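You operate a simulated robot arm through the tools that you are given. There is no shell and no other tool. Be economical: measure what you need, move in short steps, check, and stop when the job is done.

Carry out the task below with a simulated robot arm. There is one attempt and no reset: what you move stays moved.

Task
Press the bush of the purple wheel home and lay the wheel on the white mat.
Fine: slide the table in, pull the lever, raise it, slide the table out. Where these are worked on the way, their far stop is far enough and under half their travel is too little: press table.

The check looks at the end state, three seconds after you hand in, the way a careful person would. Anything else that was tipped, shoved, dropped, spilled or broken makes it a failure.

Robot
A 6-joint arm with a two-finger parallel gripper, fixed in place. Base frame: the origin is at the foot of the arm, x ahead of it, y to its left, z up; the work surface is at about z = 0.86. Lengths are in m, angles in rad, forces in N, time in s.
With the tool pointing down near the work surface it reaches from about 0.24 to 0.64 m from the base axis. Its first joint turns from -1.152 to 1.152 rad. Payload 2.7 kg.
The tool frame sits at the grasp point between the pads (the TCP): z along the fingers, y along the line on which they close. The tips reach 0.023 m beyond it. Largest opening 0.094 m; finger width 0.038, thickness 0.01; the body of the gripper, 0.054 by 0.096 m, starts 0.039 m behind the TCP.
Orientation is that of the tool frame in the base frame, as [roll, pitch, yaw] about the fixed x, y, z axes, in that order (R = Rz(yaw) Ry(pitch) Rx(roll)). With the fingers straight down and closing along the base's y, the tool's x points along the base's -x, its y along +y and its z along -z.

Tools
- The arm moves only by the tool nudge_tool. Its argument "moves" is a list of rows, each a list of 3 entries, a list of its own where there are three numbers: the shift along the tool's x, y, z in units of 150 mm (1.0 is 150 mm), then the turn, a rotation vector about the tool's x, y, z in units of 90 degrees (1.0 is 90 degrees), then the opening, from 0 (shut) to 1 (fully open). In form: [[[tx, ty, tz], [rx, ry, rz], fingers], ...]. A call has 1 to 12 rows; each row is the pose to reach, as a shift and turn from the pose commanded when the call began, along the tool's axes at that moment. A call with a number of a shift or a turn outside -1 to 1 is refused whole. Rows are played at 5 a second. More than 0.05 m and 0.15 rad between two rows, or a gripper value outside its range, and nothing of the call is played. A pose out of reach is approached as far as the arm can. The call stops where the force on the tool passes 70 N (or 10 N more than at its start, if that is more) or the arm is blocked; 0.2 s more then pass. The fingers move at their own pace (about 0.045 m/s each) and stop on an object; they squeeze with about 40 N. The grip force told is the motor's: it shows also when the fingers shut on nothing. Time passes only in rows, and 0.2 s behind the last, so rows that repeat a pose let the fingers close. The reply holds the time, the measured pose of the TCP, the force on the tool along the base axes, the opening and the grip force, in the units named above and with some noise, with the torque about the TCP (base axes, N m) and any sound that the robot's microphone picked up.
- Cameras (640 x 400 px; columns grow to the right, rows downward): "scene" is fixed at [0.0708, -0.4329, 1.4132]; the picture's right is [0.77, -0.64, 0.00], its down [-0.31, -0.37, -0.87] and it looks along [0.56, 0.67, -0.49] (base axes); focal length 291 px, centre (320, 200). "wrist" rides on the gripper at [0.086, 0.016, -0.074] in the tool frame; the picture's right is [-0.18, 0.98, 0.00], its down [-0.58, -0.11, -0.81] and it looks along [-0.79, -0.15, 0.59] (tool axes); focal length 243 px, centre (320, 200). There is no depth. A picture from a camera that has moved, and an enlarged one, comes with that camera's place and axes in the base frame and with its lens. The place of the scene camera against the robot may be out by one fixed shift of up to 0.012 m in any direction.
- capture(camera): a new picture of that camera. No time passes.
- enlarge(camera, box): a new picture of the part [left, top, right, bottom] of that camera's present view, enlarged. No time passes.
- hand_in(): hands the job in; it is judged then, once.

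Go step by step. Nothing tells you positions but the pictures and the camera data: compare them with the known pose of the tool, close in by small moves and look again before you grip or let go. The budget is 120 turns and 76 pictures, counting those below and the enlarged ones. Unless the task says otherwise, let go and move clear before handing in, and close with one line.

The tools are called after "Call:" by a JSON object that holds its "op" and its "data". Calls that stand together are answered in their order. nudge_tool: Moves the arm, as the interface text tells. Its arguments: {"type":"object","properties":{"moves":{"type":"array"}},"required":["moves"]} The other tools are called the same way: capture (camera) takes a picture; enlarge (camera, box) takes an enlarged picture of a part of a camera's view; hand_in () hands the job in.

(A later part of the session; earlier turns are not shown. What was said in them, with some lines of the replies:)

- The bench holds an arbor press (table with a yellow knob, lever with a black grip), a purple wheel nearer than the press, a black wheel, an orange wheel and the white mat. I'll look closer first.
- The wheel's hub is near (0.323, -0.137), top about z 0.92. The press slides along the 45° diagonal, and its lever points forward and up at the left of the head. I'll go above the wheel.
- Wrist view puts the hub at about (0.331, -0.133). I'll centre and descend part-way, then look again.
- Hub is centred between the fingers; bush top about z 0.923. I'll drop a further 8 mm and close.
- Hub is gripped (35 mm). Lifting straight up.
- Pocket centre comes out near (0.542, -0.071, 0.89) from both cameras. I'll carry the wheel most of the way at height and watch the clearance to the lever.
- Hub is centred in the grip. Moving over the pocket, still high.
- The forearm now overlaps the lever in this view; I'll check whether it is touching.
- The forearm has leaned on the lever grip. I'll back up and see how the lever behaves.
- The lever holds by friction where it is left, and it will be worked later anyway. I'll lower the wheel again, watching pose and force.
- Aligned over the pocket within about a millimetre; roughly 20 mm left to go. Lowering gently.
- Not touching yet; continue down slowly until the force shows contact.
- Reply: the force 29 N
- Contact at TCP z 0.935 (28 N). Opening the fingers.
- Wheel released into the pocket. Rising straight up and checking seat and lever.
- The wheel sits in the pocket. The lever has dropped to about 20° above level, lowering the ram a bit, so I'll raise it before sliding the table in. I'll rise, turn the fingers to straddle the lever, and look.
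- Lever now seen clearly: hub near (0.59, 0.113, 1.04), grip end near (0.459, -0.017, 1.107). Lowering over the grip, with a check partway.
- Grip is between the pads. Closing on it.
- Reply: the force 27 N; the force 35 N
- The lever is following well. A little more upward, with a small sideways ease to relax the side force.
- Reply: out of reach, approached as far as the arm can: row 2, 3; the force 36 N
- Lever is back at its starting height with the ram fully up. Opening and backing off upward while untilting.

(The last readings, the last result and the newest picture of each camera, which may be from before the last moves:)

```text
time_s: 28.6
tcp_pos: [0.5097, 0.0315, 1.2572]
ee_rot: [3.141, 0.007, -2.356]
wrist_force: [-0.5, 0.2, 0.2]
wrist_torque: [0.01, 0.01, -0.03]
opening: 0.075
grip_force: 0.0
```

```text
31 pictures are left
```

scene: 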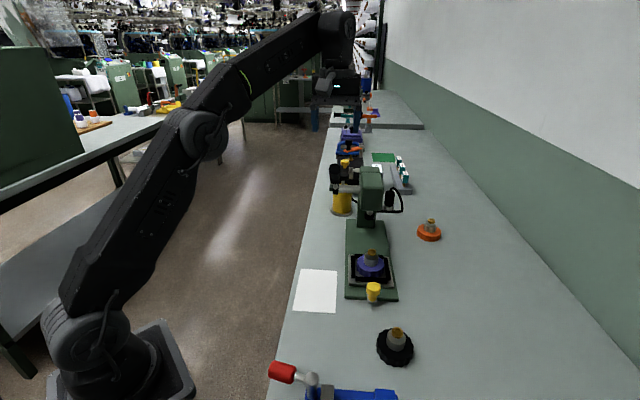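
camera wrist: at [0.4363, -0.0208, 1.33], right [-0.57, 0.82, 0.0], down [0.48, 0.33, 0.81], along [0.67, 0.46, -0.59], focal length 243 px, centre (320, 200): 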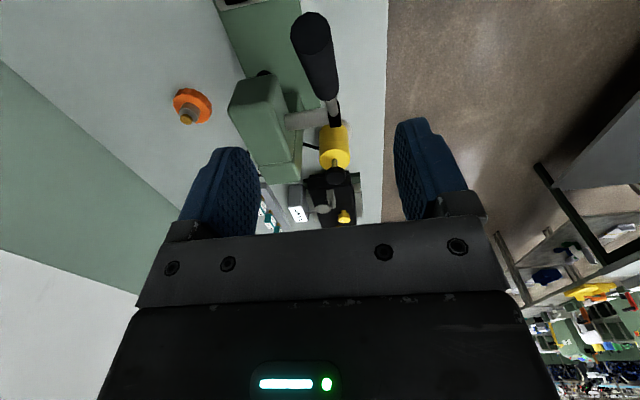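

Next is the table knob, near (0.473, -0.138, 0.925). I'll approach with the hand leaning back 25° so the forearm stays clear of the lever.

Call:
{"op": "nudge_tool", "data": {"moves": [[[0.2, -0.12, 0], [0, -0.055, 0], 0.8], [[0.4, -0.24, 0], [0, -0.11, 0], 0.8], [[0.6, -0.37, 0], [0, -0.166, 0], 0.8], [[0.8, -0.5, 0], [0, -0.222, 0], 0.8], [[0.98, -0.62, 0], [0, -0.278, 0], 0.8], [[0.98, -0.62, 0.25], [0, -0.278, 0], 0.7], [[0.98, -0.62, 0.5], [0, -0.278, 0], 0.6], [[0.98, -0.62, 0.75], [0, -0.278, 0], 0.6], [[0.98, -0.62, 1], [0, -0.278, 0], 0.6], [[0.98, -0.62, 1], [0, -0.278, 0], 0.6]]}}

Call:
{"op": "capture", "data": {"camera": "wrist"}}

Call:
{"op": "capture", "data": {"camera": "scene"}}

```text
time_s: 30.8
tcp_pos: [0.472, -0.1384, 1.1056]
ee_rot: [-3.141, 0.445, -2.356]
wrist_force: [-0.1, -0.2, 0.0]
wrist_torque: [-0.02, -0.03, 0.0]
opening: 0.0566
grip_force: 0.0
```

```text
30 pictures are left
camera wrist: at [0.382, -0.2063, 1.1352], right [-0.58, 0.81, 0.08], down [0.2, 0.05, 0.98], along [0.79, 0.58, -0.19], focal length 243 px, centre (320, 200)
```

wrist: 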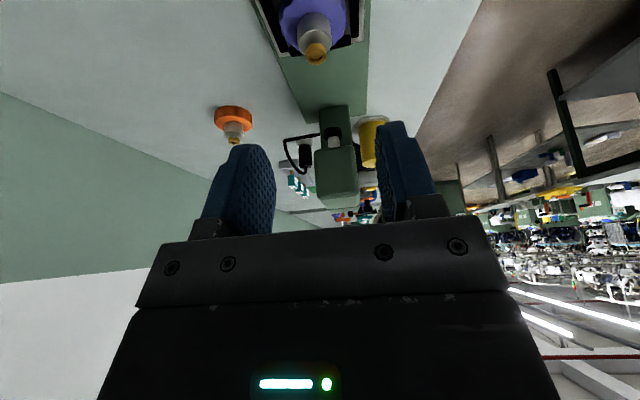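

```text
29 pictures are left
```

scene: 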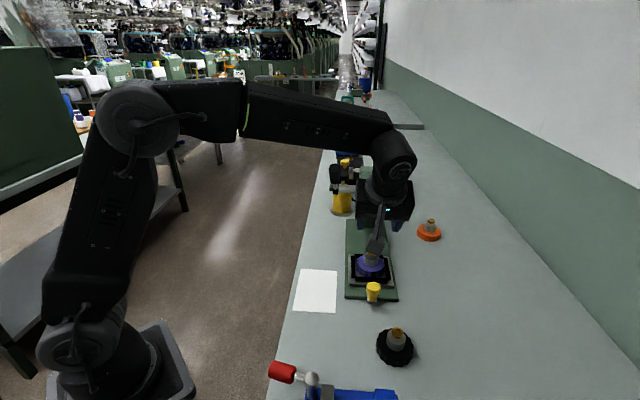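

Call:
{"op": "nudge_tool", "data": {"moves": [[[0.093, 0, 0.196], [0, 0, 0], 0.6], [[0.187, 0, 0.391], [0, 0, 0], 0.6], [[0.28, 0, 0.587], [0, 0, 0], 0.6], [[0.373, 0, 0.783], [0, 0, 0], 0.6], [[0.373, 0, 0.783], [0, 0, 0], 0.6]]}}

Call:
{"op": "capture", "data": {"camera": "wrist"}}

Call:
{"op": "enlarge", "data": {"camera": "scene", "box": [310, 190, 430, 340]}}

```text
time_s: 32.0
tcp_pos: [0.4721, -0.1383, 0.9741]
ee_rot: [-3.141, 0.445, -2.356]
wrist_force: [0.6, 0.5, 0.2]
wrist_torque: [-0.01, 0.0, 0.01]
opening: 0.0564
grip_force: 0.1
```

```text
28 pictures are left
camera wrist: at [0.3822, -0.2069, 1.0039], right [-0.58, 0.81, 0.08], down [0.2, 0.05, 0.98], along [0.79, 0.58, -0.19], focal length 243 px, centre (320, 200)
```

wrist: 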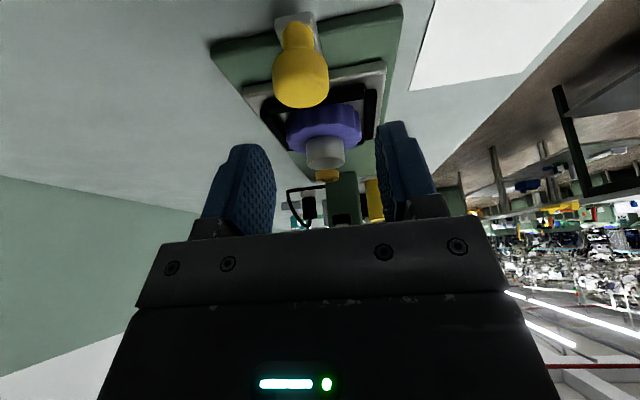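

```text
2.67 times, centred on (370, 265) of scene
camera zoom: at [0.0708, -0.4329, 1.4132], right [0.77, -0.64, 0.0], down [-0.31, -0.37, -0.87], along [0.56, 0.67, -0.49], focal length 776 px, centre (187, 27)
```

zoom: 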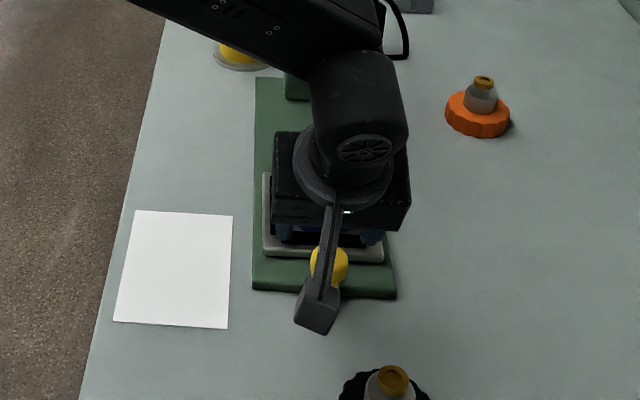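

Knob reads at about (0.469, -0.147, 0.922). Lowering the fingers round it.

Call:
{"op": "nudge_tool", "data": {"moves": [[[0.1, -0.028, 0.13], [0, 0, 0], 0.6], [[0.19, -0.028, 0.265], [0, 0, 0], 0.6], [[0.19, -0.028, 0.265], [0, 0, 0], 0.6]]}}

Call:
{"op": "capture", "data": {"camera": "wrist"}}

```text
time_s: 32.8
tcp_pos: [0.4682, -0.1477, 0.9276]
ee_rot: [-3.141, 0.444, -2.353]
wrist_force: [-0.8, -0.4, 0.3]
wrist_torque: [0.02, -0.04, -0.03]
opening: 0.0563
grip_force: 0.0
```

```text
26 pictures are left
camera wrist: at [0.379, -0.2161, 0.9569], right [-0.58, 0.81, 0.08], down [0.2, 0.05, 0.98], along [0.79, 0.58, -0.19], focal length 243 px, centre (320, 200)
```

wrist: 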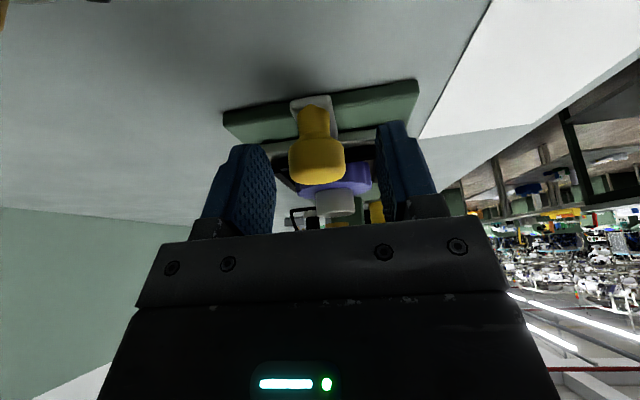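

Call:
{"op": "nudge_tool", "data": {"moves": [[[0, 0, 0], [0, 0, 0], 0.4], [[0, 0, 0], [0, 0, 0], 0.2], [[0, 0, 0], [0, 0, 0], 0], [[0, 0, 0], [0, 0, 0], 0], [[0, 0, 0], [0, 0, 0], 0]]}}

Call:
{"op": "nudge_tool", "data": {"moves": [[[-0.12, 0, 0.057], [0, 0, 0], 0], [[-0.24, 0, 0.115], [0, 0, 0], 0], [[-0.36, 0, 0.172], [0, 0, 0], 0], [[-0.42, 0, 0.2], [0, 0, 0], 0], [[-0.42, 0, 0.2], [0, 0, 0], 0]]}}

Call:
{"op": "enlarge", "data": {"camera": "scene", "box": [310, 130, 430, 310]}}

```text
time_s: 34.0
tcp_pos: [0.4707, -0.1501, 0.9289]
ee_rot: [-3.129, 0.444, -2.356]
wrist_force: [22.5, -24.6, -5.6]
wrist_torque: [-0.35, 0.36, -0.69]
opening: 0.0313
grip_force: 44.7
```

```text
time_s: 35.2
tcp_pos: [0.5208, -0.1005, 0.9279]
ee_rot: [-3.131, 0.446, -2.355]
wrist_force: [22.9, -25.6, 0.2]
wrist_torque: [-0.99, 0.53, -0.6]
opening: 0.0314
grip_force: 45.1
```

```text
2.22 times, centred on (370, 220) of scene
camera zoom: at [0.0714, -0.4336, 1.4129], right [0.77, -0.64, 0.0], down [-0.31, -0.37, -0.87], along [0.56, 0.67, -0.49], focal length 647 px, centre (209, 156)
```

zoom: 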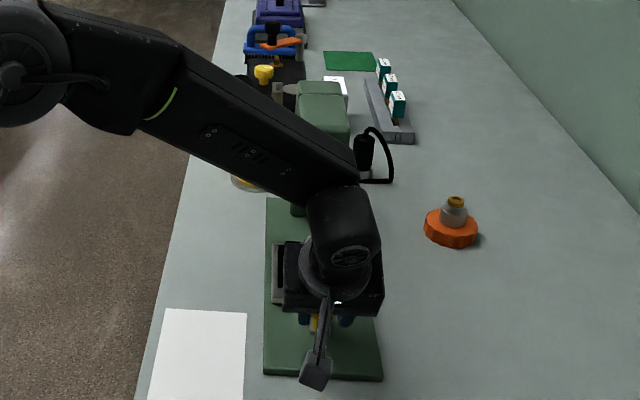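

Sliding smoothly. Continuing to the far stop, easing sideways 3 mm to drop the side load.

Call:
{"op": "nudge_tool", "data": {"moves": [[[-0.1, -0.02, 0.048], [0, 0, 0], 0], [[-0.2, -0.02, 0.095], [0, 0, 0], 0], [[-0.3, -0.02, 0.143], [0, 0, 0], 0], [[-0.36, -0.02, 0.172], [0, 0, 0], 0], [[-0.42, -0.02, 0.2], [0, 0, 0], 0], [[-0.45, -0.02, 0.215], [0, 0, 0], 0]]}}

Call:
{"op": "capture", "data": {"camera": "wrist"}}

```text
time_s: 36.6
tcp_pos: [0.5705, -0.0512, 0.9237]
ee_rot: [3.137, 0.435, -2.36]
wrist_force: [-13.7, -28.5, -0.3]
wrist_torque: [-0.77, -0.05, -0.15]
opening: 0.0315
grip_force: 44.4
```

```text
24 pictures are left
camera wrist: at [0.4808, -0.1191, 0.9548], right [-0.58, 0.81, 0.08], down [0.21, 0.05, 0.98], along [0.79, 0.58, -0.2], focal length 243 px, centre (320, 200)
```

wrist: 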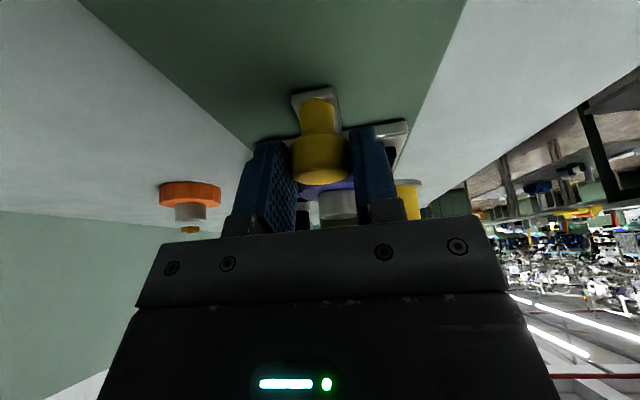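

At the stop (30 N push-back, 140 mm travelled). Letting go and backing off.

Call:
{"op": "nudge_tool", "data": {"moves": [[[0.03, 0, -0.015], [0, 0, 0], 0.3], [[0.03, 0, -0.015], [0, 0, 0], 0.6], [[0.03, 0, -0.015], [0, 0, 0], 0.6], [[0.05, 0, -0.25], [0, 0, 0], 0.6], [[0.1, 0, -0.5], [0, 0, 0], 0.6], [[0.2, 0, -0.75], [0, 0, 0], 0.6], [[0.4, 0, -0.95], [0, 0, 0], 0.7], [[0.6, 0, -1], [0, 0, 0], 0.8], [[0.6, 0, -1], [0, 0, 0], 0.8]]}}

Call:
{"op": "enlarge", "data": {"camera": "scene", "box": [310, 130, 430, 310]}}

Call:
{"op": "capture", "data": {"camera": "wrist"}}

```text
time_s: 38.6
tcp_pos: [0.4705, -0.151, 1.0234]
ee_rot: [3.141, 0.445, -2.355]
wrist_force: [0.0, 0.3, 0.0]
wrist_torque: [0.01, 0.03, -0.01]
opening: 0.0752
grip_force: 0.0
```

```text
2.22 times, centred on (370, 220) of scene
camera zoom: at [0.0708, -0.4329, 1.4132], right [0.77, -0.64, 0.0], down [-0.31, -0.37, -0.87], along [0.56, 0.67, -0.49], focal length 647 px, centre (209, 156)
```

zoom: 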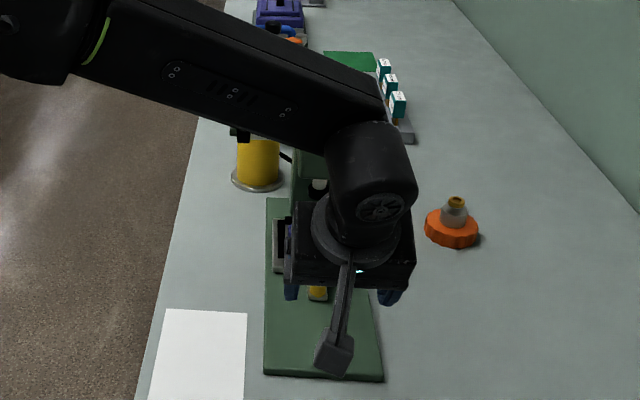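

```text
22 pictures are left
camera wrist: at [0.3805, -0.2189, 1.054], right [-0.58, 0.81, 0.08], down [0.2, 0.05, 0.98], along [0.79, 0.58, -0.19], focal length 243 px, centre (320, 200)
```

wrist: 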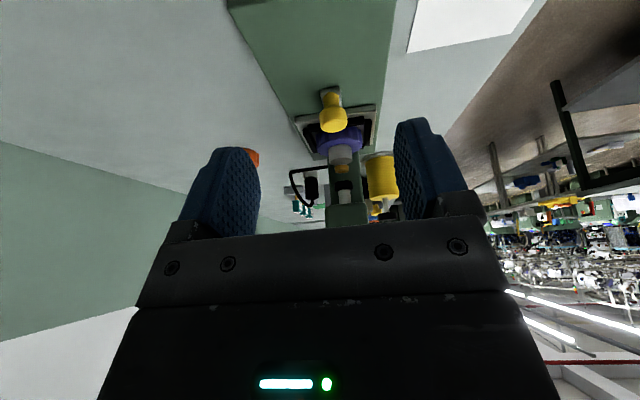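

The wheel is under the ram. For the pull I'll press the lever down from above with closed fingertips, following its arc (pivot fitted near (0.58, 0.10, 1.045), grip at 0.15 m). First go up and level the tool.

Call:
{"op": "nudge_tool", "data": {"moves": [[[-0.086, 0, -0.18], [0, 0.055, 0], 0.4], [[-0.172, 0, -0.36], [0, 0.11, 0], 0.2], [[-0.258, 0, -0.54], [0, 0.166, 0], 0], [[-0.344, 0, -0.72], [0, 0.222, 0], 0], [[-0.43, 0, -0.903], [0, 0.282, 0], 0], [[-0.43, 0, -0.903], [0, 0.282, 0], 0]]}}

Call:
{"op": "nudge_tool", "data": {"moves": [[[0, 0, -0.2], [0, 0, 0], 0], [[0, 0, -0.4], [0, 0, 0], 0], [[0, 0, -0.6], [0, 0, 0], 0], [[0, 0, -0.6], [0, 0, 0], 0]]}}

```text
time_s: 40.0
tcp_pos: [0.4695, -0.1499, 1.1743]
ee_rot: [3.142, -0.001, -2.356]
wrist_force: [-0.9, -0.7, -0.1]
wrist_torque: [-0.01, 0.01, 0.02]
opening: 0.0
grip_force: 40.3
```

```text
time_s: 41.0
tcp_pos: [0.4703, -0.1493, 1.264]
ee_rot: [3.141, 0.001, -2.354]
wrist_force: [0.1, -0.9, -1.2]
wrist_torque: [0.02, 0.01, 0.03]
opening: 0.0
grip_force: 40.1
```

Call:
{"op": "nudge_tool", "data": {"moves": [[[-0.2, 0.13, 0], [0, 0, 0], 0], [[-0.4, 0.26, 0], [0, 0, 0], 0], [[-0.6, 0.39, 0], [0, 0, 0], 0], [[-0.8, 0.52, 0], [0, 0, 0], 0], [[-1, 0.653, 0], [0, 0, 0], 0], [[-1, 0.653, 0], [0, 0, 0], 0]]}}

Call:
{"op": "capture", "data": {"camera": "wrist"}}

Call:
{"op": "enlarge", "data": {"camera": "scene", "box": [310, 80, 430, 290]}}

```text
time_s: 42.4
tcp_pos: [0.5066, 0.025, 1.2629]
ee_rot: [-3.141, 0.002, -2.354]
wrist_force: [-0.5, -0.6, 0.1]
wrist_torque: [0.02, 0.01, 0.01]
opening: 0.0
grip_force: 40.2
```

```text
21 pictures are left
camera wrist: at [0.4335, -0.0251, 1.3383], right [-0.57, 0.82, 0.0], down [0.49, 0.33, 0.81], along [0.67, 0.46, -0.59], focal length 243 px, centre (320, 200)
```

wrist: 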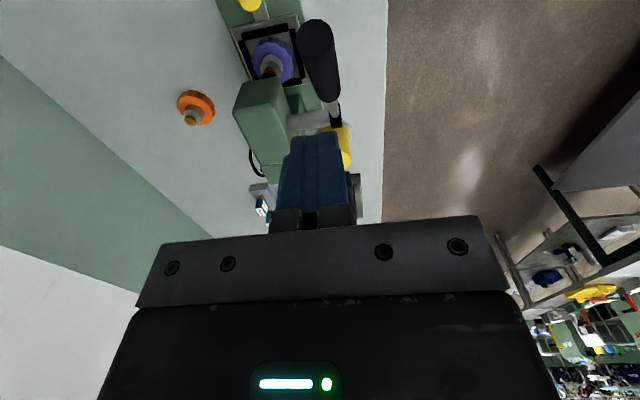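

```text
1.90 times, centred on (370, 185) of scene
camera zoom: at [0.0708, -0.4329, 1.4132], right [0.77, -0.64, 0.0], down [-0.31, -0.37, -0.87], along [0.56, 0.67, -0.49], focal length 554 px, centre (225, 229)
```

zoom: 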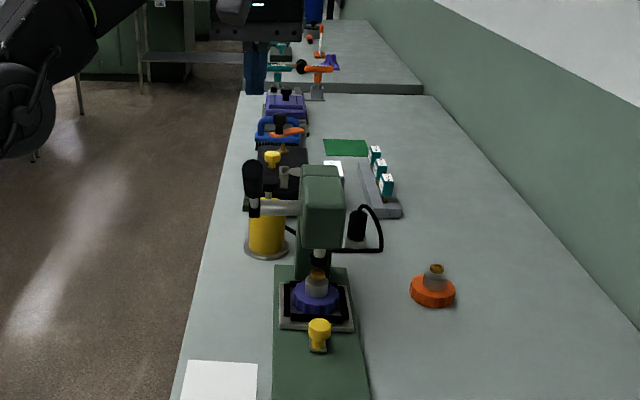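

Fingertips are above the lever and the bush stands under the ram. Pushing down along the arc.

Call:
{"op": "nudge_tool", "data": {"moves": [[[0, 0, 0.2], [0, 0, 0], 0], [[0.01, 0, 0.4], [0, 0, 0], 0], [[0.045, 0, 0.53], [0, 0, 0], 0], [[0.087, 0, 0.67], [0, 0, 0], 0], [[0.14, 0, 0.8], [0, 0, 0], 0], [[0.19, 0, 0.937], [0, 0, 0], 0], [[0.19, 0, 0.937], [0, 0, 0], 0]]}}

Call:
{"op": "enlarge", "data": {"camera": "scene", "box": [310, 130, 430, 290]}}

```text
time_s: 44.0
tcp_pos: [0.486, 0.0047, 1.1226]
ee_rot: [3.141, -0.001, -2.356]
wrist_force: [0.4, -1.1, 0.0]
wrist_torque: [0.01, -0.04, -0.03]
opening: 0.0001
grip_force: 40.5
```

```text
2.50 times, centred on (370, 210) of scene
camera zoom: at [0.0708, -0.4329, 1.4132], right [0.77, -0.64, 0.0], down [-0.31, -0.37, -0.87], along [0.56, 0.67, -0.49], focal length 727 px, centre (195, 175)
```

zoom: 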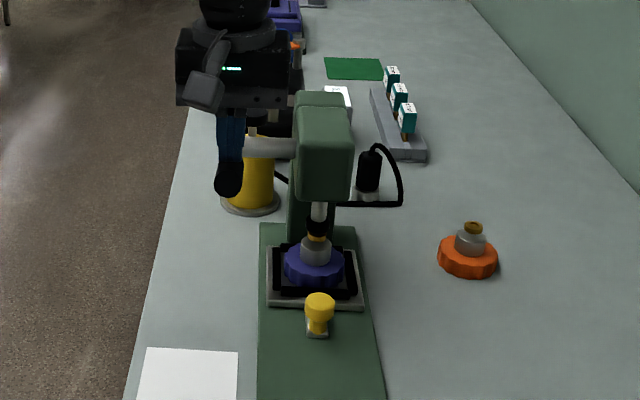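

The ram tip has come down onto the bush. Continuing downward to press.

Call:
{"op": "nudge_tool", "data": {"moves": [[[0.03, 0, 0.14], [0, 0, 0], 0], [[0.063, 0, 0.279], [0, 0, 0], 0], [[0.095, 0, 0.4], [0, 0, 0], 0], [[0.123, 0, 0.517], [0, 0, 0], 0], [[0.123, 0, 0.517], [0, 0, 0], 0]]}}

Call:
{"op": "enlarge", "data": {"camera": "scene", "box": [310, 130, 430, 290]}}

```text
time_s: 45.2
tcp_pos: [0.4732, -0.0086, 1.0449]
ee_rot: [-3.141, 0.0, -2.354]
wrist_force: [-0.7, -0.4, 2.4]
wrist_torque: [0.03, -0.04, 0.03]
opening: 0.0001
grip_force: 41.0
```

```text
2.50 times, centred on (370, 210) of scene
camera zoom: at [0.0707, -0.4329, 1.4132], right [0.77, -0.64, 0.0], down [-0.31, -0.37, -0.87], along [0.56, 0.67, -0.49], focal length 727 px, centre (195, 175)
```

zoom: 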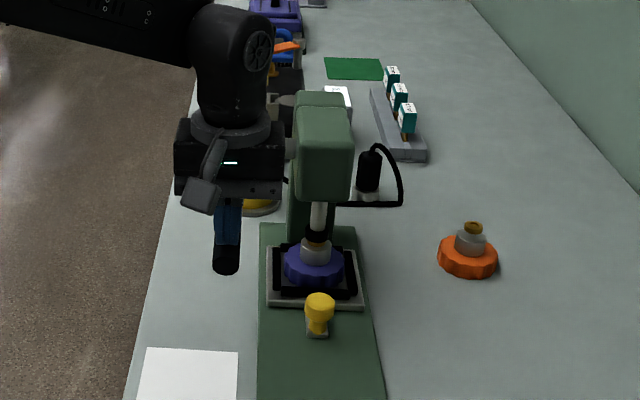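

Call:
{"op": "nudge_tool", "data": {"moves": [[[-0.045, 0, 0.11], [0, 0, 0], 0], [[-0.093, 0, 0.216], [0, 0, 0], 0], [[-0.093, 0, 0.216], [0, 0, 0], 0]]}}

Call:
{"op": "nudge_tool", "data": {"moves": [[[-0.03, 0, 0.05], [0, 0, 0], 0], [[-0.06, 0, 0.1], [0, 0, 0], 0], [[-0.1, 0, 0.15], [0, 0, 0], 0], [[-0.1, 0, 0.15], [0, 0, 0], 0]]}}

Call:
{"op": "enlarge", "data": {"camera": "scene", "box": [310, 130, 430, 290]}}

```text
time_s: 46.0
tcp_pos: [0.482, 0.0006, 1.0158]
ee_rot: [-3.14, -0.001, -2.357]
wrist_force: [-20.7, -11.7, 32.9]
wrist_torque: [0.24, 0.11, -0.1]
opening: 0.0
grip_force: 40.0
```

```text
time_s: 46.4
tcp_pos: [0.4845, -0.0001, 1.0167]
ee_rot: [-3.136, -0.002, -2.356]
wrist_force: [-8.9, -4.4, 15.9]
wrist_torque: [0.12, 0.03, 0.13]
opening: 0.0
grip_force: 39.9
stopped in row 1: the force on the tool passed its limit at 78 N (the readings are from after the stop); the commanded pose is now the measured one
```

```text
2.50 times, centred on (370, 210) of scene
camera zoom: at [0.0703, -0.433, 1.4131], right [0.77, -0.64, 0.0], down [-0.31, -0.37, -0.87], along [0.56, 0.67, -0.49], focal length 727 px, centre (195, 175)
```

zoom: 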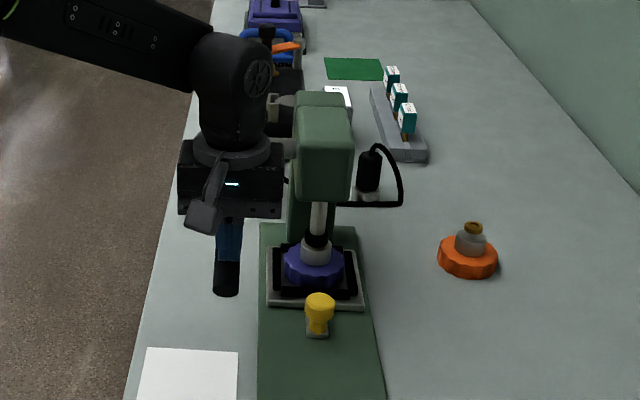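

Hard stop (78 N). Checking that the bush is flush.

Call:
{"op": "enlarge", "data": {"camera": "scene", "box": [350, 200, 400, 260]}}

```text
6.67 times, centred on (375, 230) of scene
camera zoom: at [0.0703, -0.433, 1.4131], right [0.77, -0.64, 0.0], down [-0.31, -0.37, -0.87], along [0.56, 0.67, -0.49], focal length 1940 px, centre (-47, 0)
```

zoom: 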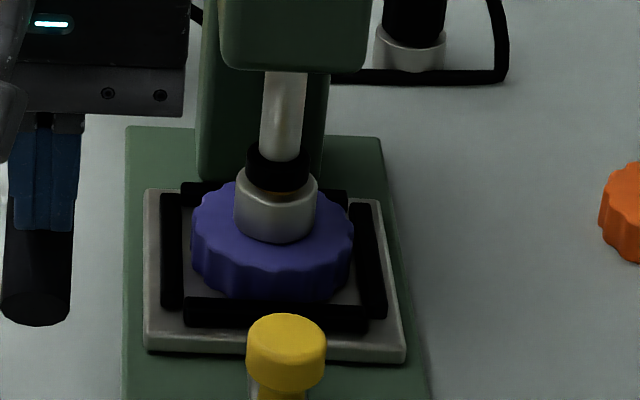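

A thin sliver of the bush still shows. I'll move further out along the grip for more leverage and press again.

Call:
{"op": "nudge_tool", "data": {"moves": [[[0, 0, -0.07], [0, 0, 0], 0], [[0.17, 0, -0.07], [0, 0, 0], 0], [[0.17, 0, 0.05], [0, 0, 0], 0], [[0.165, 0, 0.1], [0, 0, 0], 0], [[0.16, 0, 0.14], [0, 0, 0], 0], [[0.155, 0, 0.17], [0, 0, 0], 0], [[0.15, 0, 0.2], [0, 0, 0], 0], [[0.145, 0, 0.23], [0, 0, 0], 0]]}}

Call:
{"op": "enlarge", "data": {"camera": "scene", "box": [350, 200, 400, 260]}}

```text
time_s: 47.5
tcp_pos: [0.4691, -0.0189, 1.0062]
ee_rot: [-3.124, 0.004, -2.356]
wrist_force: [-3.5, -4.6, 14.0]
wrist_torque: [0.11, -0.06, -0.01]
opening: 0.0
grip_force: 39.9
stopped in row 5: the force on the tool passed its limit at 78 N (the readings are from after the stop); the commanded pose is now the measured one
```

```text
6.67 times, centred on (375, 230) of scene
camera zoom: at [0.0705, -0.4331, 1.4131], right [0.77, -0.64, 0.0], down [-0.31, -0.37, -0.87], along [0.56, 0.67, -0.49], focal length 1940 px, centre (-47, 0)
```

zoom: 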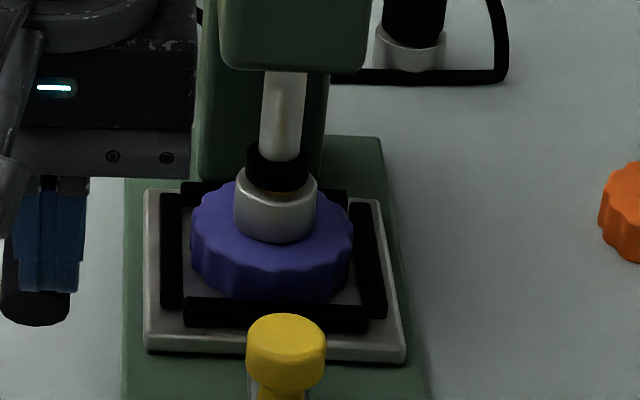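

Same stop with more leverage, so the press is at its end. Now I'll straddle and grip the lever (about 28° below level) to raise it.

Call:
{"op": "nudge_tool", "data": {"moves": [[[0, 0, -0.2], [0, 0, 0], 0.4], [[0, 0.03, -0.4], [0, 0, 0], 0.8], [[-0.11, 0.03, -0.4], [0, 0, 0], 0.8], [[-0.22, 0.03, -0.4], [0, 0, 0], 0.8], [[-0.22, 0.03, -0.4], [0, 0, 0], 0.8], [[-0.22, 0.03, -0.1], [0, 0, 0], 0.8], [[-0.22, 0.03, 0.1], [0, 0, 0], 0.8], [[-0.22, 0.03, 0.2], [0, 0, 0], 0.8], [[-0.22, 0.03, 0.2], [0, 0, 0], 0.8]]}}

Call:
{"op": "capture", "data": {"camera": "wrist"}}

Call:
{"op": "enlarge", "data": {"camera": "scene", "box": [310, 150, 410, 270]}}

```text
time_s: 49.5
tcp_pos: [0.4892, 0.0084, 0.9717]
ee_rot: [-3.127, 0.004, -2.356]
wrist_force: [0.0, -0.1, 0.2]
wrist_torque: [0.0, 0.02, -0.01]
opening: 0.0753
grip_force: 0.1
```

```text
14 pictures are left
camera wrist: at [0.4155, -0.0421, 1.0467], right [-0.57, 0.82, -0.01], down [0.48, 0.34, 0.81], along [0.67, 0.45, -0.59], focal length 243 px, centre (320, 200)
```

wrist: 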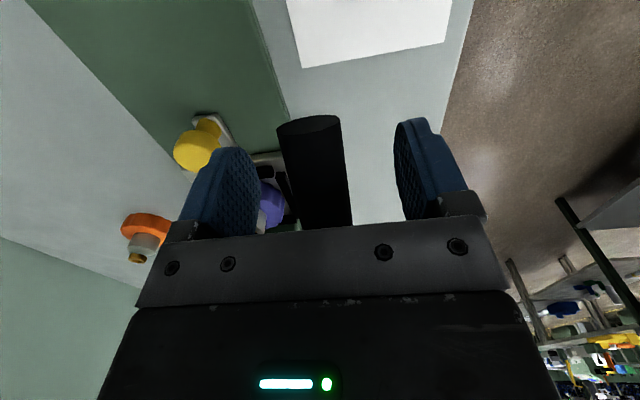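

```text
3.33 times, centred on (360, 210) of scene
camera zoom: at [0.0708, -0.4329, 1.4132], right [0.77, -0.64, 0.0], down [-0.31, -0.37, -0.87], along [0.56, 0.67, -0.49], focal length 970 px, centre (187, 167)
```

zoom: 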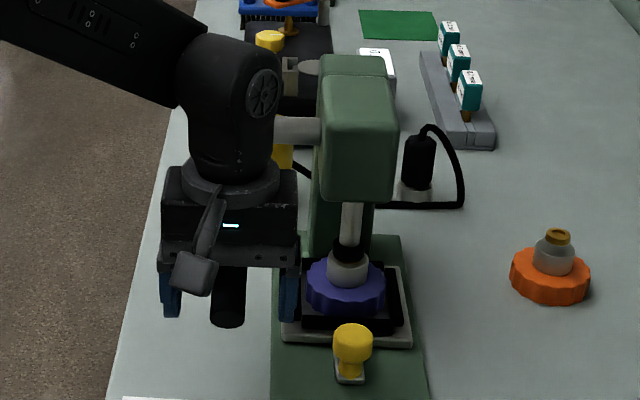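

Call:
{"op": "nudge_tool", "data": {"moves": [[[0, 0, 0], [0, 0, 0], 0.5], [[0, 0, 0], [0, 0, 0], 0.2], [[0, 0, 0], [0, 0, 0], 0], [[0, 0, 0], [0, 0, 0], 0], [[0, 0, 0], [0, 0, 0], 0]]}}

Call:
{"op": "nudge_tool", "data": {"moves": [[[0.036, 0, -0.07], [0, 0, 0], 0], [[0.063, 0, -0.144], [0, 0, 0], 0], [[0.09, 0, -0.228], [0, 0, 0], 0], [[0.108, 0, -0.313], [0, 0, 0], 0], [[0.12, 0, -0.4], [0, 0, 0], 0], [[0.123, 0, -0.486], [0, 0, 0], 0]]}}

```text
time_s: 50.7
tcp_pos: [0.4893, 0.0085, 0.9738]
ee_rot: [-3.128, 0.004, -2.359]
wrist_force: [-0.9, 1.0, 0.3]
wrist_torque: [0.16, 0.31, -0.79]
opening: 0.0257
grip_force: 44.8
```

```text
time_s: 52.1
tcp_pos: [0.4768, -0.0046, 1.0467]
ee_rot: [-3.128, 0.002, -2.354]
wrist_force: [17.0, -8.4, -11.3]
wrist_torque: [-1.05, 1.01, -0.23]
opening: 0.0258
grip_force: 45.1
```

Call:
{"op": "nudge_tool", "data": {"moves": [[[-0.006, 0, -0.104], [0, 0.025, 0], 0], [[-0.022, 0, -0.208], [0, 0.05, 0], 0], [[-0.05, 0, -0.31], [0, 0.075, 0], 0], [[-0.087, 0, -0.407], [0, 0.1, 0], 0], [[-0.128, 0, -0.485], [0, 0.13, 0], 0], [[-0.171, 0, -0.559], [0, 0.16, 0], 0], [[-0.215, 0, -0.617], [0, 0.18, 0], 0], [[-0.257, 0, -0.669], [0, 0.2, 0], 0], [[-0.305, 0, -0.719], [0, 0.22, 0], 0], [[-0.305, 0, -0.719], [0, 0.22, 0], 0]]}}

Call:
{"op": "enlarge", "data": {"camera": "scene", "box": [320, 150, 420, 270]}}

```text
time_s: 54.3
tcp_pos: [0.5057, 0.0253, 1.1541]
ee_rot: [-3.129, -0.346, -2.366]
wrist_force: [-1.9, -32.1, -17.9]
wrist_torque: [0.53, 0.63, 1.13]
opening: 0.0258
grip_force: 44.6
```

```text
3.33 times, centred on (370, 210) of scene
camera zoom: at [0.071, -0.434, 1.4128], right [0.77, -0.64, 0.0], down [-0.31, -0.37, -0.87], along [0.56, 0.67, -0.49], focal length 970 px, centre (153, 167)
```

zoom: 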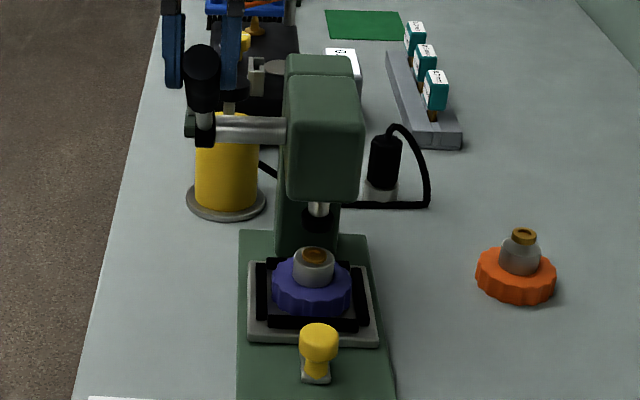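

The bush is home and the lever is up. Opening and backing off as before.

Call:
{"op": "nudge_tool", "data": {"moves": [[[0, 0, 0], [0, 0, 0], 0.5], [[0, 0, 0], [0, 0, 0], 0.8], [[0, 0, 0], [0, 0, 0], 0.8], [[0.038, 0, -0.105], [0, -0.037, 0], 0.8], [[0.076, 0, -0.21], [0, -0.074, 0], 0.8], [[0.114, 0, -0.315], [0, -0.11, 0], 0.8], [[0.15, 0, -0.42], [0, -0.147, 0], 0.8], [[0.188, 0, -0.525], [0, -0.184, 0], 0.8], [[0.226, 0, -0.627], [0, -0.22, 0], 0.8], [[0.226, 0, -0.627], [0, -0.22, 0], 0.8]]}}

```text
time_s: 56.5
tcp_pos: [0.5054, 0.0305, 1.2546]
ee_rot: [-3.127, 0.005, -2.353]
wrist_force: [0.6, 0.6, -0.5]
wrist_torque: [0.03, 0.01, 0.0]
opening: 0.0752
grip_force: 0.1
```

Call:
{"op": "nudge_tool", "data": {"moves": [[[0.2, -0.13, 0], [0, -0.055, 0], 0.8], [[0.4, -0.26, 0], [0, -0.11, 0], 0.8], [[0.6, -0.4, 0], [0, -0.166, 0], 0.8], [[0.8, -0.54, 0], [0, -0.222, 0], 0.8], [[1, -0.686, 0], [0, -0.28, 0], 0.8], [[1, -0.686, 0.25], [0, -0.28, 0], 0.7], [[1, -0.686, 0.5], [0, -0.28, 0], 0.6], [[1, -0.686, 0.75], [0, -0.28, 0], 0.6], [[1, -0.686, 1], [0, -0.28, 0], 0.6], [[1, -0.686, 1], [0, -0.28, 0], 0.6]]}}

```text
time_s: 58.7
tcp_pos: [0.4749, -0.1504, 1.1047]
ee_rot: [-3.127, 0.444, -2.35]
wrist_force: [0.6, -0.7, 0.4]
wrist_torque: [0.02, -0.01, 0.02]
opening: 0.0564
grip_force: 0.1
```

Call:
{"op": "nudge_tool", "data": {"moves": [[[-0.08, 0.017, 0.2], [0, 0, 0], 0.6], [[-0.16, 0.017, 0.4], [0, 0, 0], 0.6], [[-0.24, 0.017, 0.6], [0, 0, 0], 0.6], [[-0.31, 0.017, 0.805], [0, 0, 0], 0.6], [[-0.31, 0.017, 0.805], [0, 0, 0], 0.6]]}}

Call:
{"op": "capture", "data": {"camera": "wrist"}}

```text
time_s: 59.9
tcp_pos: [0.5395, -0.0809, 1.0165]
ee_rot: [-3.126, 0.443, -2.35]
wrist_force: [-0.4, -0.4, 0.6]
wrist_torque: [0.03, 0.01, 0.0]
opening: 0.0564
grip_force: 0.0
```

```text
11 pictures are left
camera wrist: at [0.4494, -0.1492, 1.0469], right [-0.58, 0.81, 0.07], down [0.19, 0.06, 0.98], along [0.79, 0.58, -0.19], focal length 243 px, centre (320, 200)
```

wrist: 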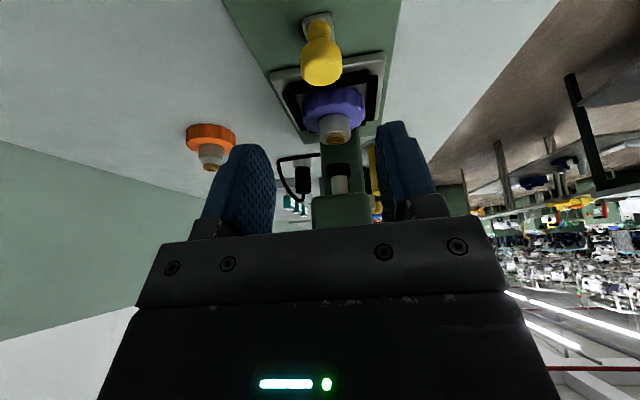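

Aligned with the knob. Advancing, closing, then drawing the table out.

Call:
{"op": "nudge_tool", "data": {"moves": [[[0, 0, 0.2], [0, 0, 0], 0.6], [[0, 0, 0.4], [0, 0, 0], 0.6], [[0, 0, 0.64], [0, 0, 0], 0.6], [[0, 0, 0.64], [0, 0, 0], 0.6], [[0, 0, 0.64], [0, 0, 0], 0.3], [[0, 0, 0.64], [0, 0, 0], 0], [[0, 0, 0.64], [0, 0, 0], 0], [[0, 0, 0.64], [0, 0, 0], 0], [[0, 0, 0.64], [0, 0, 0], 0]]}}

```text
time_s: 61.9
tcp_pos: [0.5694, -0.0536, 0.9282]
ee_rot: [-3.129, 0.444, -2.349]
wrist_force: [-9.7, 10.1, 0.9]
wrist_torque: [0.45, 0.38, 0.2]
opening: 0.0316
grip_force: 45.2
```

Call:
{"op": "nudge_tool", "data": {"moves": [[[0.12, 0, -0.057], [0, 0, 0], 0], [[0.24, 0, -0.114], [0, 0, 0], 0], [[0.36, 0, -0.172], [0, 0, 0], 0], [[0.48, 0, -0.229], [0, 0, 0], 0], [[0.6, 0, -0.286], [0, 0, 0], 0], [[0.7, 0, -0.333], [0, 0, 0], 0], [[0.78, 0, -0.371], [0, 0, 0], 0], [[0.84, 0, -0.4], [0, 0, 0], 0], [[0.865, 0, -0.412], [0, 0, 0], 0], [[0.865, 0, -0.412], [0, 0, 0], 0]]}}

Call:
{"op": "enlarge", "data": {"camera": "scene", "box": [310, 130, 430, 310]}}

```text
time_s: 64.1
tcp_pos: [0.47, -0.1551, 0.9317]
ee_rot: [-3.124, 0.449, -2.345]
wrist_force: [10.1, 30.9, 5.8]
wrist_torque: [0.58, -0.11, 0.22]
opening: 0.0316
grip_force: 45.6
```

```text
2.22 times, centred on (370, 220) of scene
camera zoom: at [0.071, -0.4321, 1.4134], right [0.77, -0.64, 0.0], down [-0.31, -0.37, -0.87], along [0.56, 0.67, -0.49], focal length 647 px, centre (209, 156)
```

zoom: 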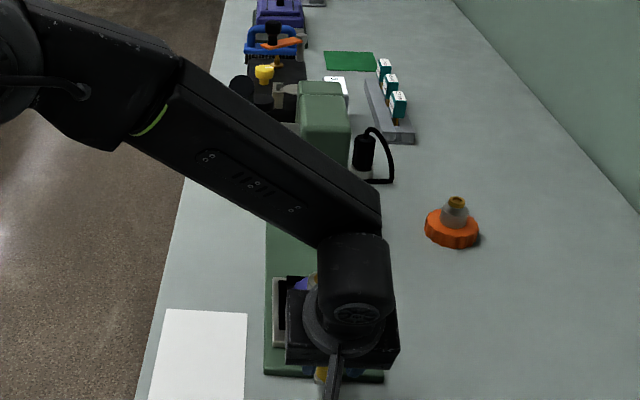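

Table is out at its stop and the lever is still up. Releasing the knob and backing away upward.

Call:
{"op": "nudge_tool", "data": {"moves": [[[-0.02, 0, 0.01], [0, 0, 0], 0], [[-0.02, 0, 0.01], [0, 0, 0], 0.4], [[-0.02, 0, 0.01], [0, 0, 0], 0.7], [[-0.02, 0, 0.01], [0, 0, 0], 0.7], [[-0.02, 0, -0.25], [0, 0, 0], 0.7], [[-0.04, 0, -0.5], [0, 0, 0], 0.7], [[-0.1, 0, -0.75], [0, 0.03, 0], 0.7], [[-0.2, 0, -0.95], [0, 0.06, 0], 0.7], [[-0.3, 0, -1], [0, 0.086, 0], 0.7], [[-0.3, 0, -1], [0, 0.086, 0], 0.7]]}}

Call:
{"op": "enlarge", "data": {"camera": "scene", "box": [310, 130, 430, 310]}}

```text
time_s: 66.3
tcp_pos: [0.4491, -0.1729, 1.0845]
ee_rot: [-3.129, 0.306, -2.35]
wrist_force: [0.0, 0.2, -0.9]
wrist_torque: [-0.04, -0.01, -0.02]
opening: 0.0657
grip_force: 0.0
```

```text
2.22 times, centred on (370, 220) of scene
camera zoom: at [0.0708, -0.4329, 1.4132], right [0.77, -0.64, 0.0], down [-0.31, -0.37, -0.87], along [0.56, 0.67, -0.49], focal length 647 px, centre (209, 156)
```

zoom: 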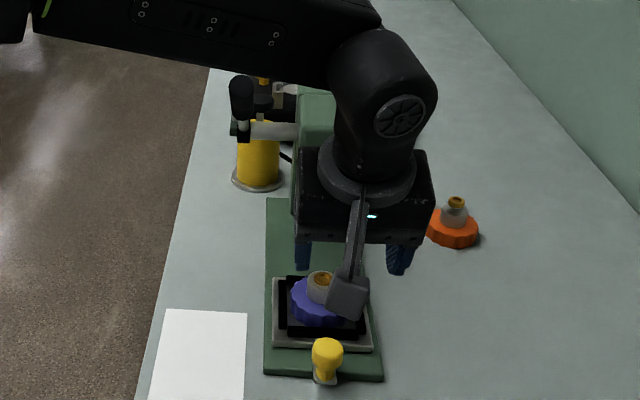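

Everything looks right: lever up, table out, bush flush. Going to a standoff over the wheel with the hand still leaning back to keep the forearm off the lever.

Call:
{"op": "nudge_tool", "data": {"moves": [[[-0.144, 0.01, 0.166], [0, 0, 0], 0.8], [[-0.288, 0.02, 0.333], [0, 0, 0], 0.8], [[-0.432, 0.03, 0.5], [0, 0, 0], 0.8], [[-0.577, 0.041, 0.667], [0, 0, 0], 0.8], [[-0.577, 0.041, 0.667], [0, 0, 0], 0.8]]}}

Call:
{"op": "capture", "data": {"camera": "wrist"}}

```text
time_s: 67.5
tcp_pos: [0.5264, -0.0879, 1.0155]
ee_rot: [-3.129, 0.31, -2.351]
wrist_force: [-0.3, -0.2, 0.0]
wrist_torque: [-0.01, 0.01, -0.02]
opening: 0.0752
grip_force: 0.0
```

```text
8 pictures are left
camera wrist: at [0.4393, -0.1521, 1.0592], right [-0.57, 0.82, 0.04], down [0.29, 0.15, 0.95], along [0.77, 0.55, -0.32], focal length 243 px, centre (320, 200)
```

wrist: 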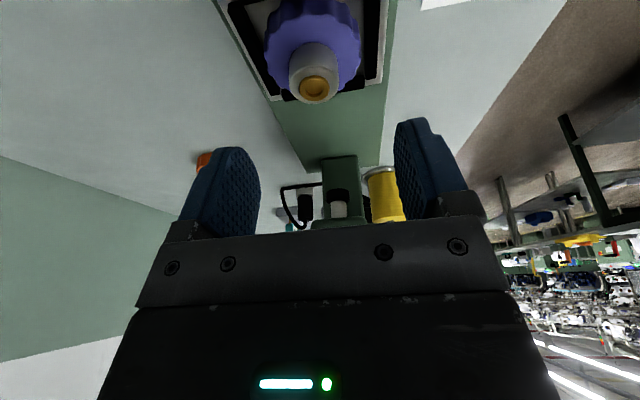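

Hub reads at about (0.541, -0.077). Lowering onto it, then closing.

Call:
{"op": "nudge_tool", "data": {"moves": [[[0.02, -0.025, 0.2], [0, 0, 0], 0.8], [[0.04, -0.025, 0.4], [0, 0, 0], 0.8], [[0.04, -0.025, 0.47], [0, 0, 0], 0.8], [[0.04, -0.025, 0.515], [0, 0, 0], 0.8], [[0.04, -0.025, 0.515], [0, 0, 0], 0.8]]}}

Call:
{"op": "capture", "data": {"camera": "wrist"}}

```text
time_s: 68.7
tcp_pos: [0.5418, -0.0781, 0.9409]
ee_rot: [-3.128, 0.309, -2.352]
wrist_force: [0.2, -0.2, -0.5]
wrist_torque: [-0.01, 0.02, -0.03]
opening: 0.0752
grip_force: 0.2
```

```text
7 pictures are left
camera wrist: at [0.455, -0.1425, 0.9844], right [-0.57, 0.82, 0.04], down [0.29, 0.15, 0.95], along [0.77, 0.55, -0.32], focal length 243 px, centre (320, 200)
```

wrist: 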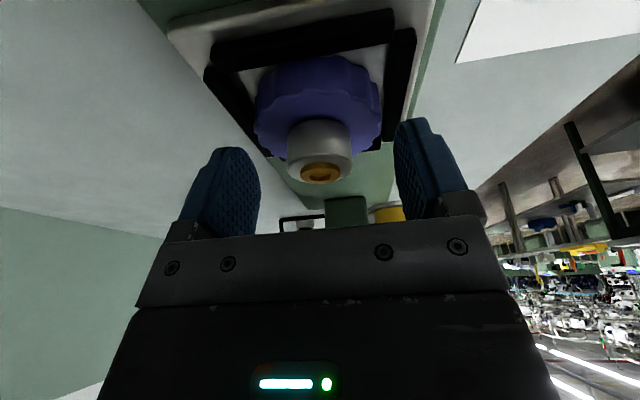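

Call:
{"op": "nudge_tool", "data": {"moves": [[[0.004, 0, 0.013], [0, 0, 0], 0.8], [[0.004, 0, 0.013], [0, 0, 0], 0.5], [[0.004, 0, 0.013], [0, 0, 0], 0.2], [[0.004, 0, 0.013], [0, 0, 0], 0], [[0.004, 0, 0.013], [0, 0, 0], 0], [[0.004, 0, 0.013], [0, 0, 0], 0], [[0.004, 0, 0.013], [0, 0, 0], 0]]}}

```text
time_s: 70.3
tcp_pos: [0.542, -0.0794, 0.9379]
ee_rot: [-3.128, 0.308, -2.351]
wrist_force: [-0.1, -0.1, -0.3]
wrist_torque: [0.05, 0.08, -0.03]
opening: 0.0349
grip_force: 40.3
```

Gripped (35 mm). Lifting clear and carrying to the mat centre near (0.408, -0.016).

Call:
{"op": "nudge_tool", "data": {"moves": [[[-0.043, 0, -0.138], [0, 0, 0], 0], [[-0.087, 0, -0.275], [0, 0, 0], 0], [[-0.13, 0, -0.413], [0, 0, 0], 0], [[-0.13, 0, -0.413], [0, 0, 0], 0], [[-0.066, 0.186, -0.433], [0, 0, 0], 0], [[-0.002, 0.372, -0.453], [0, 0, 0], 0], [[0.061, 0.558, -0.473], [0, 0, 0], 0], [[0.125, 0.744, -0.493], [0, 0, 0], 0], [[0.189, 0.93, -0.513], [0, 0, 0], 0], [[0.189, 0.93, -0.513], [0, 0, 0], 0]]}}

Call:
{"op": "enlarge", "data": {"camera": "scene", "box": [270, 130, 430, 350]}}

```text
time_s: 72.5
tcp_pos: [0.4064, -0.0141, 1.0019]
ee_rot: [-3.127, 0.308, -2.351]
wrist_force: [0.2, 0.6, -2.0]
wrist_torque: [-0.04, 0.02, -0.01]
opening: 0.0348
grip_force: 40.4
```

```text
1.82 times, centred on (350, 240) of scene
camera zoom: at [0.0708, -0.4329, 1.4132], right [0.77, -0.64, 0.0], down [-0.31, -0.37, -0.87], along [0.56, 0.67, -0.49], focal length 529 px, centre (266, 127)
```

zoom: 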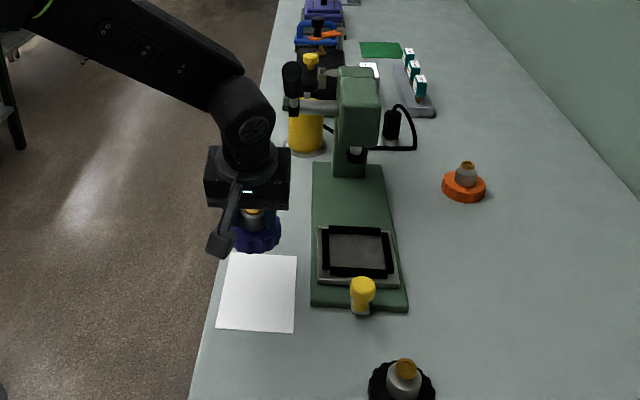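

Directly above the mat. Lowering.

Call:
{"op": "nudge_tool", "data": {"moves": [[[0.042, 0, 0.133], [0, 0, 0], 0], [[0.084, 0, 0.267], [0, 0, 0], 0], [[0.126, 0, 0.4], [0, 0, 0], 0], [[0.155, 0, 0.49], [0, 0, 0], 0], [[0.169, 0, 0.534], [0, 0, 0], 0], [[0.169, 0, 0.534], [0, 0, 0], 0]]}}

Call:
{"op": "nudge_tool", "data": {"moves": [[[0.005, 0, 0.016], [0, 0, 0], 0], [[0.009, 0, 0.028], [0, 0, 0], 0], [[0.009, 0, 0.028], [0, 0, 0], 0]]}}

Call:
{"op": "enlarge", "data": {"camera": "scene", "box": [280, 230, 360, 330]}}

```text
time_s: 73.9
tcp_pos: [0.4067, -0.016, 0.9162]
ee_rot: [-3.128, 0.309, -2.351]
wrist_force: [-0.7, 0.4, -1.6]
wrist_torque: [-0.04, 0.04, 0.02]
opening: 0.0346
grip_force: 39.9
```

```text
time_s: 74.7
tcp_pos: [0.4077, -0.0158, 0.9143]
ee_rot: [-3.123, 0.311, -2.348]
wrist_force: [-6.4, 0.4, 23.4]
wrist_torque: [0.16, 0.54, 0.03]
opening: 0.0349
grip_force: 39.4
```

```text
4.00 times, centred on (320, 280) of scene
camera zoom: at [0.0703, -0.4329, 1.4132], right [0.77, -0.64, 0.0], down [-0.31, -0.37, -0.87], along [0.56, 0.67, -0.49], focal length 1164 px, centre (320, -120)
```

zoom: 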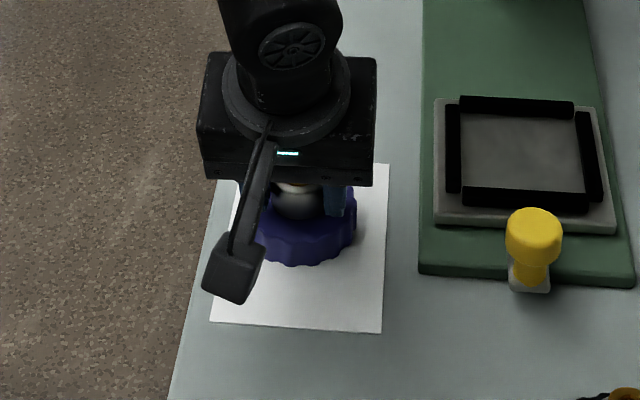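

Contact on the mat (23 N), wheel well inside its edges. Opening and backing away upward.

Call:
{"op": "nudge_tool", "data": {"moves": [[[-0.003, 0, -0.01], [0, 0, 0], 0.1], [[-0.003, 0, -0.01], [0, 0, 0], 0.5], [[-0.003, 0, -0.01], [0, 0, 0], 0.8], [[-0.003, 0, -0.01], [0, 0, 0], 0.8], [[0, 0, -0.2], [0, 0, 0], 0.8], [[0, 0, -0.4], [0, 0, 0], 0.8], [[0, 0, -0.6], [0, 0, 0], 0.8], [[0.2, 0, -0.8], [0, 0, 0], 0.8], [[0.4, 0, -1], [0, 0, 0], 0.8], [[0.4, 0, -1], [0, 0, 0], 0.8]]}}

Call:
{"op": "capture", "data": {"camera": "scene"}}

Call:
{"op": "enlarge", "data": {"camera": "scene", "box": [280, 230, 360, 330]}}

```text
time_s: 76.9
tcp_pos: [0.3323, -0.0874, 1.0378]
ee_rot: [-3.129, 0.308, -2.351]
wrist_force: [-0.1, -0.2, -1.1]
wrist_torque: [0.03, 0.0, 0.02]
opening: 0.0751
grip_force: 0.0
```

```text
4 pictures are left
```

scene: 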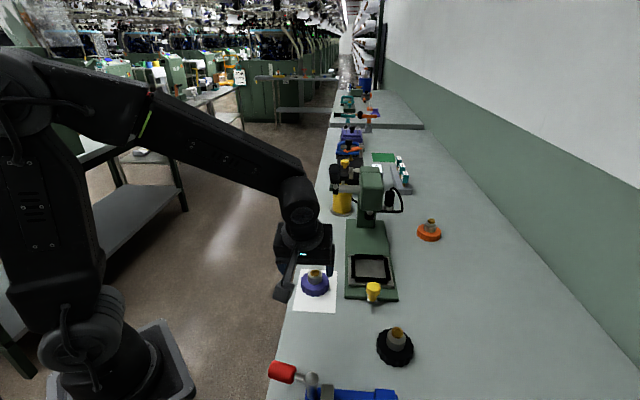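

```text
4.00 times, centred on (320, 280) of scene
camera zoom: at [0.0708, -0.4329, 1.4132], right [0.77, -0.64, 0.0], down [-0.31, -0.37, -0.87], along [0.56, 0.67, -0.49], focal length 1164 px, centre (320, -120)
```

zoom: 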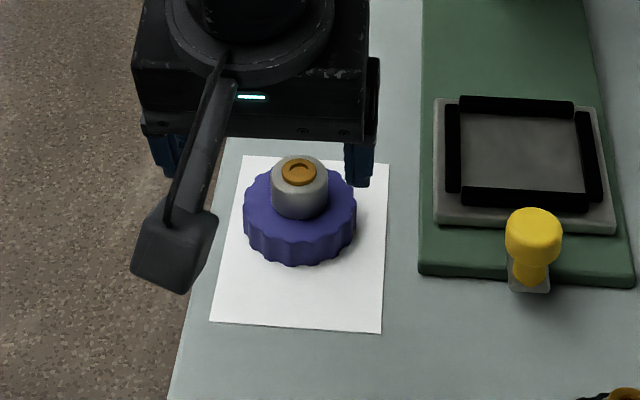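

The wheel lies flat within the mat with the bush seated. The lever is up, the table is out, and the neighbouring pieces are where they started. Handing in.

Call:
{"op": "hand_in", "data": {}}

```text
The job is handed in.
```

The purple wheel's bush is pressed home and the wheel lies on the white mat. The table is back out, the lever is back up, and nothing else was disturbed. On the way the forearm nudged the lever down once, and I raised it again before pressing.
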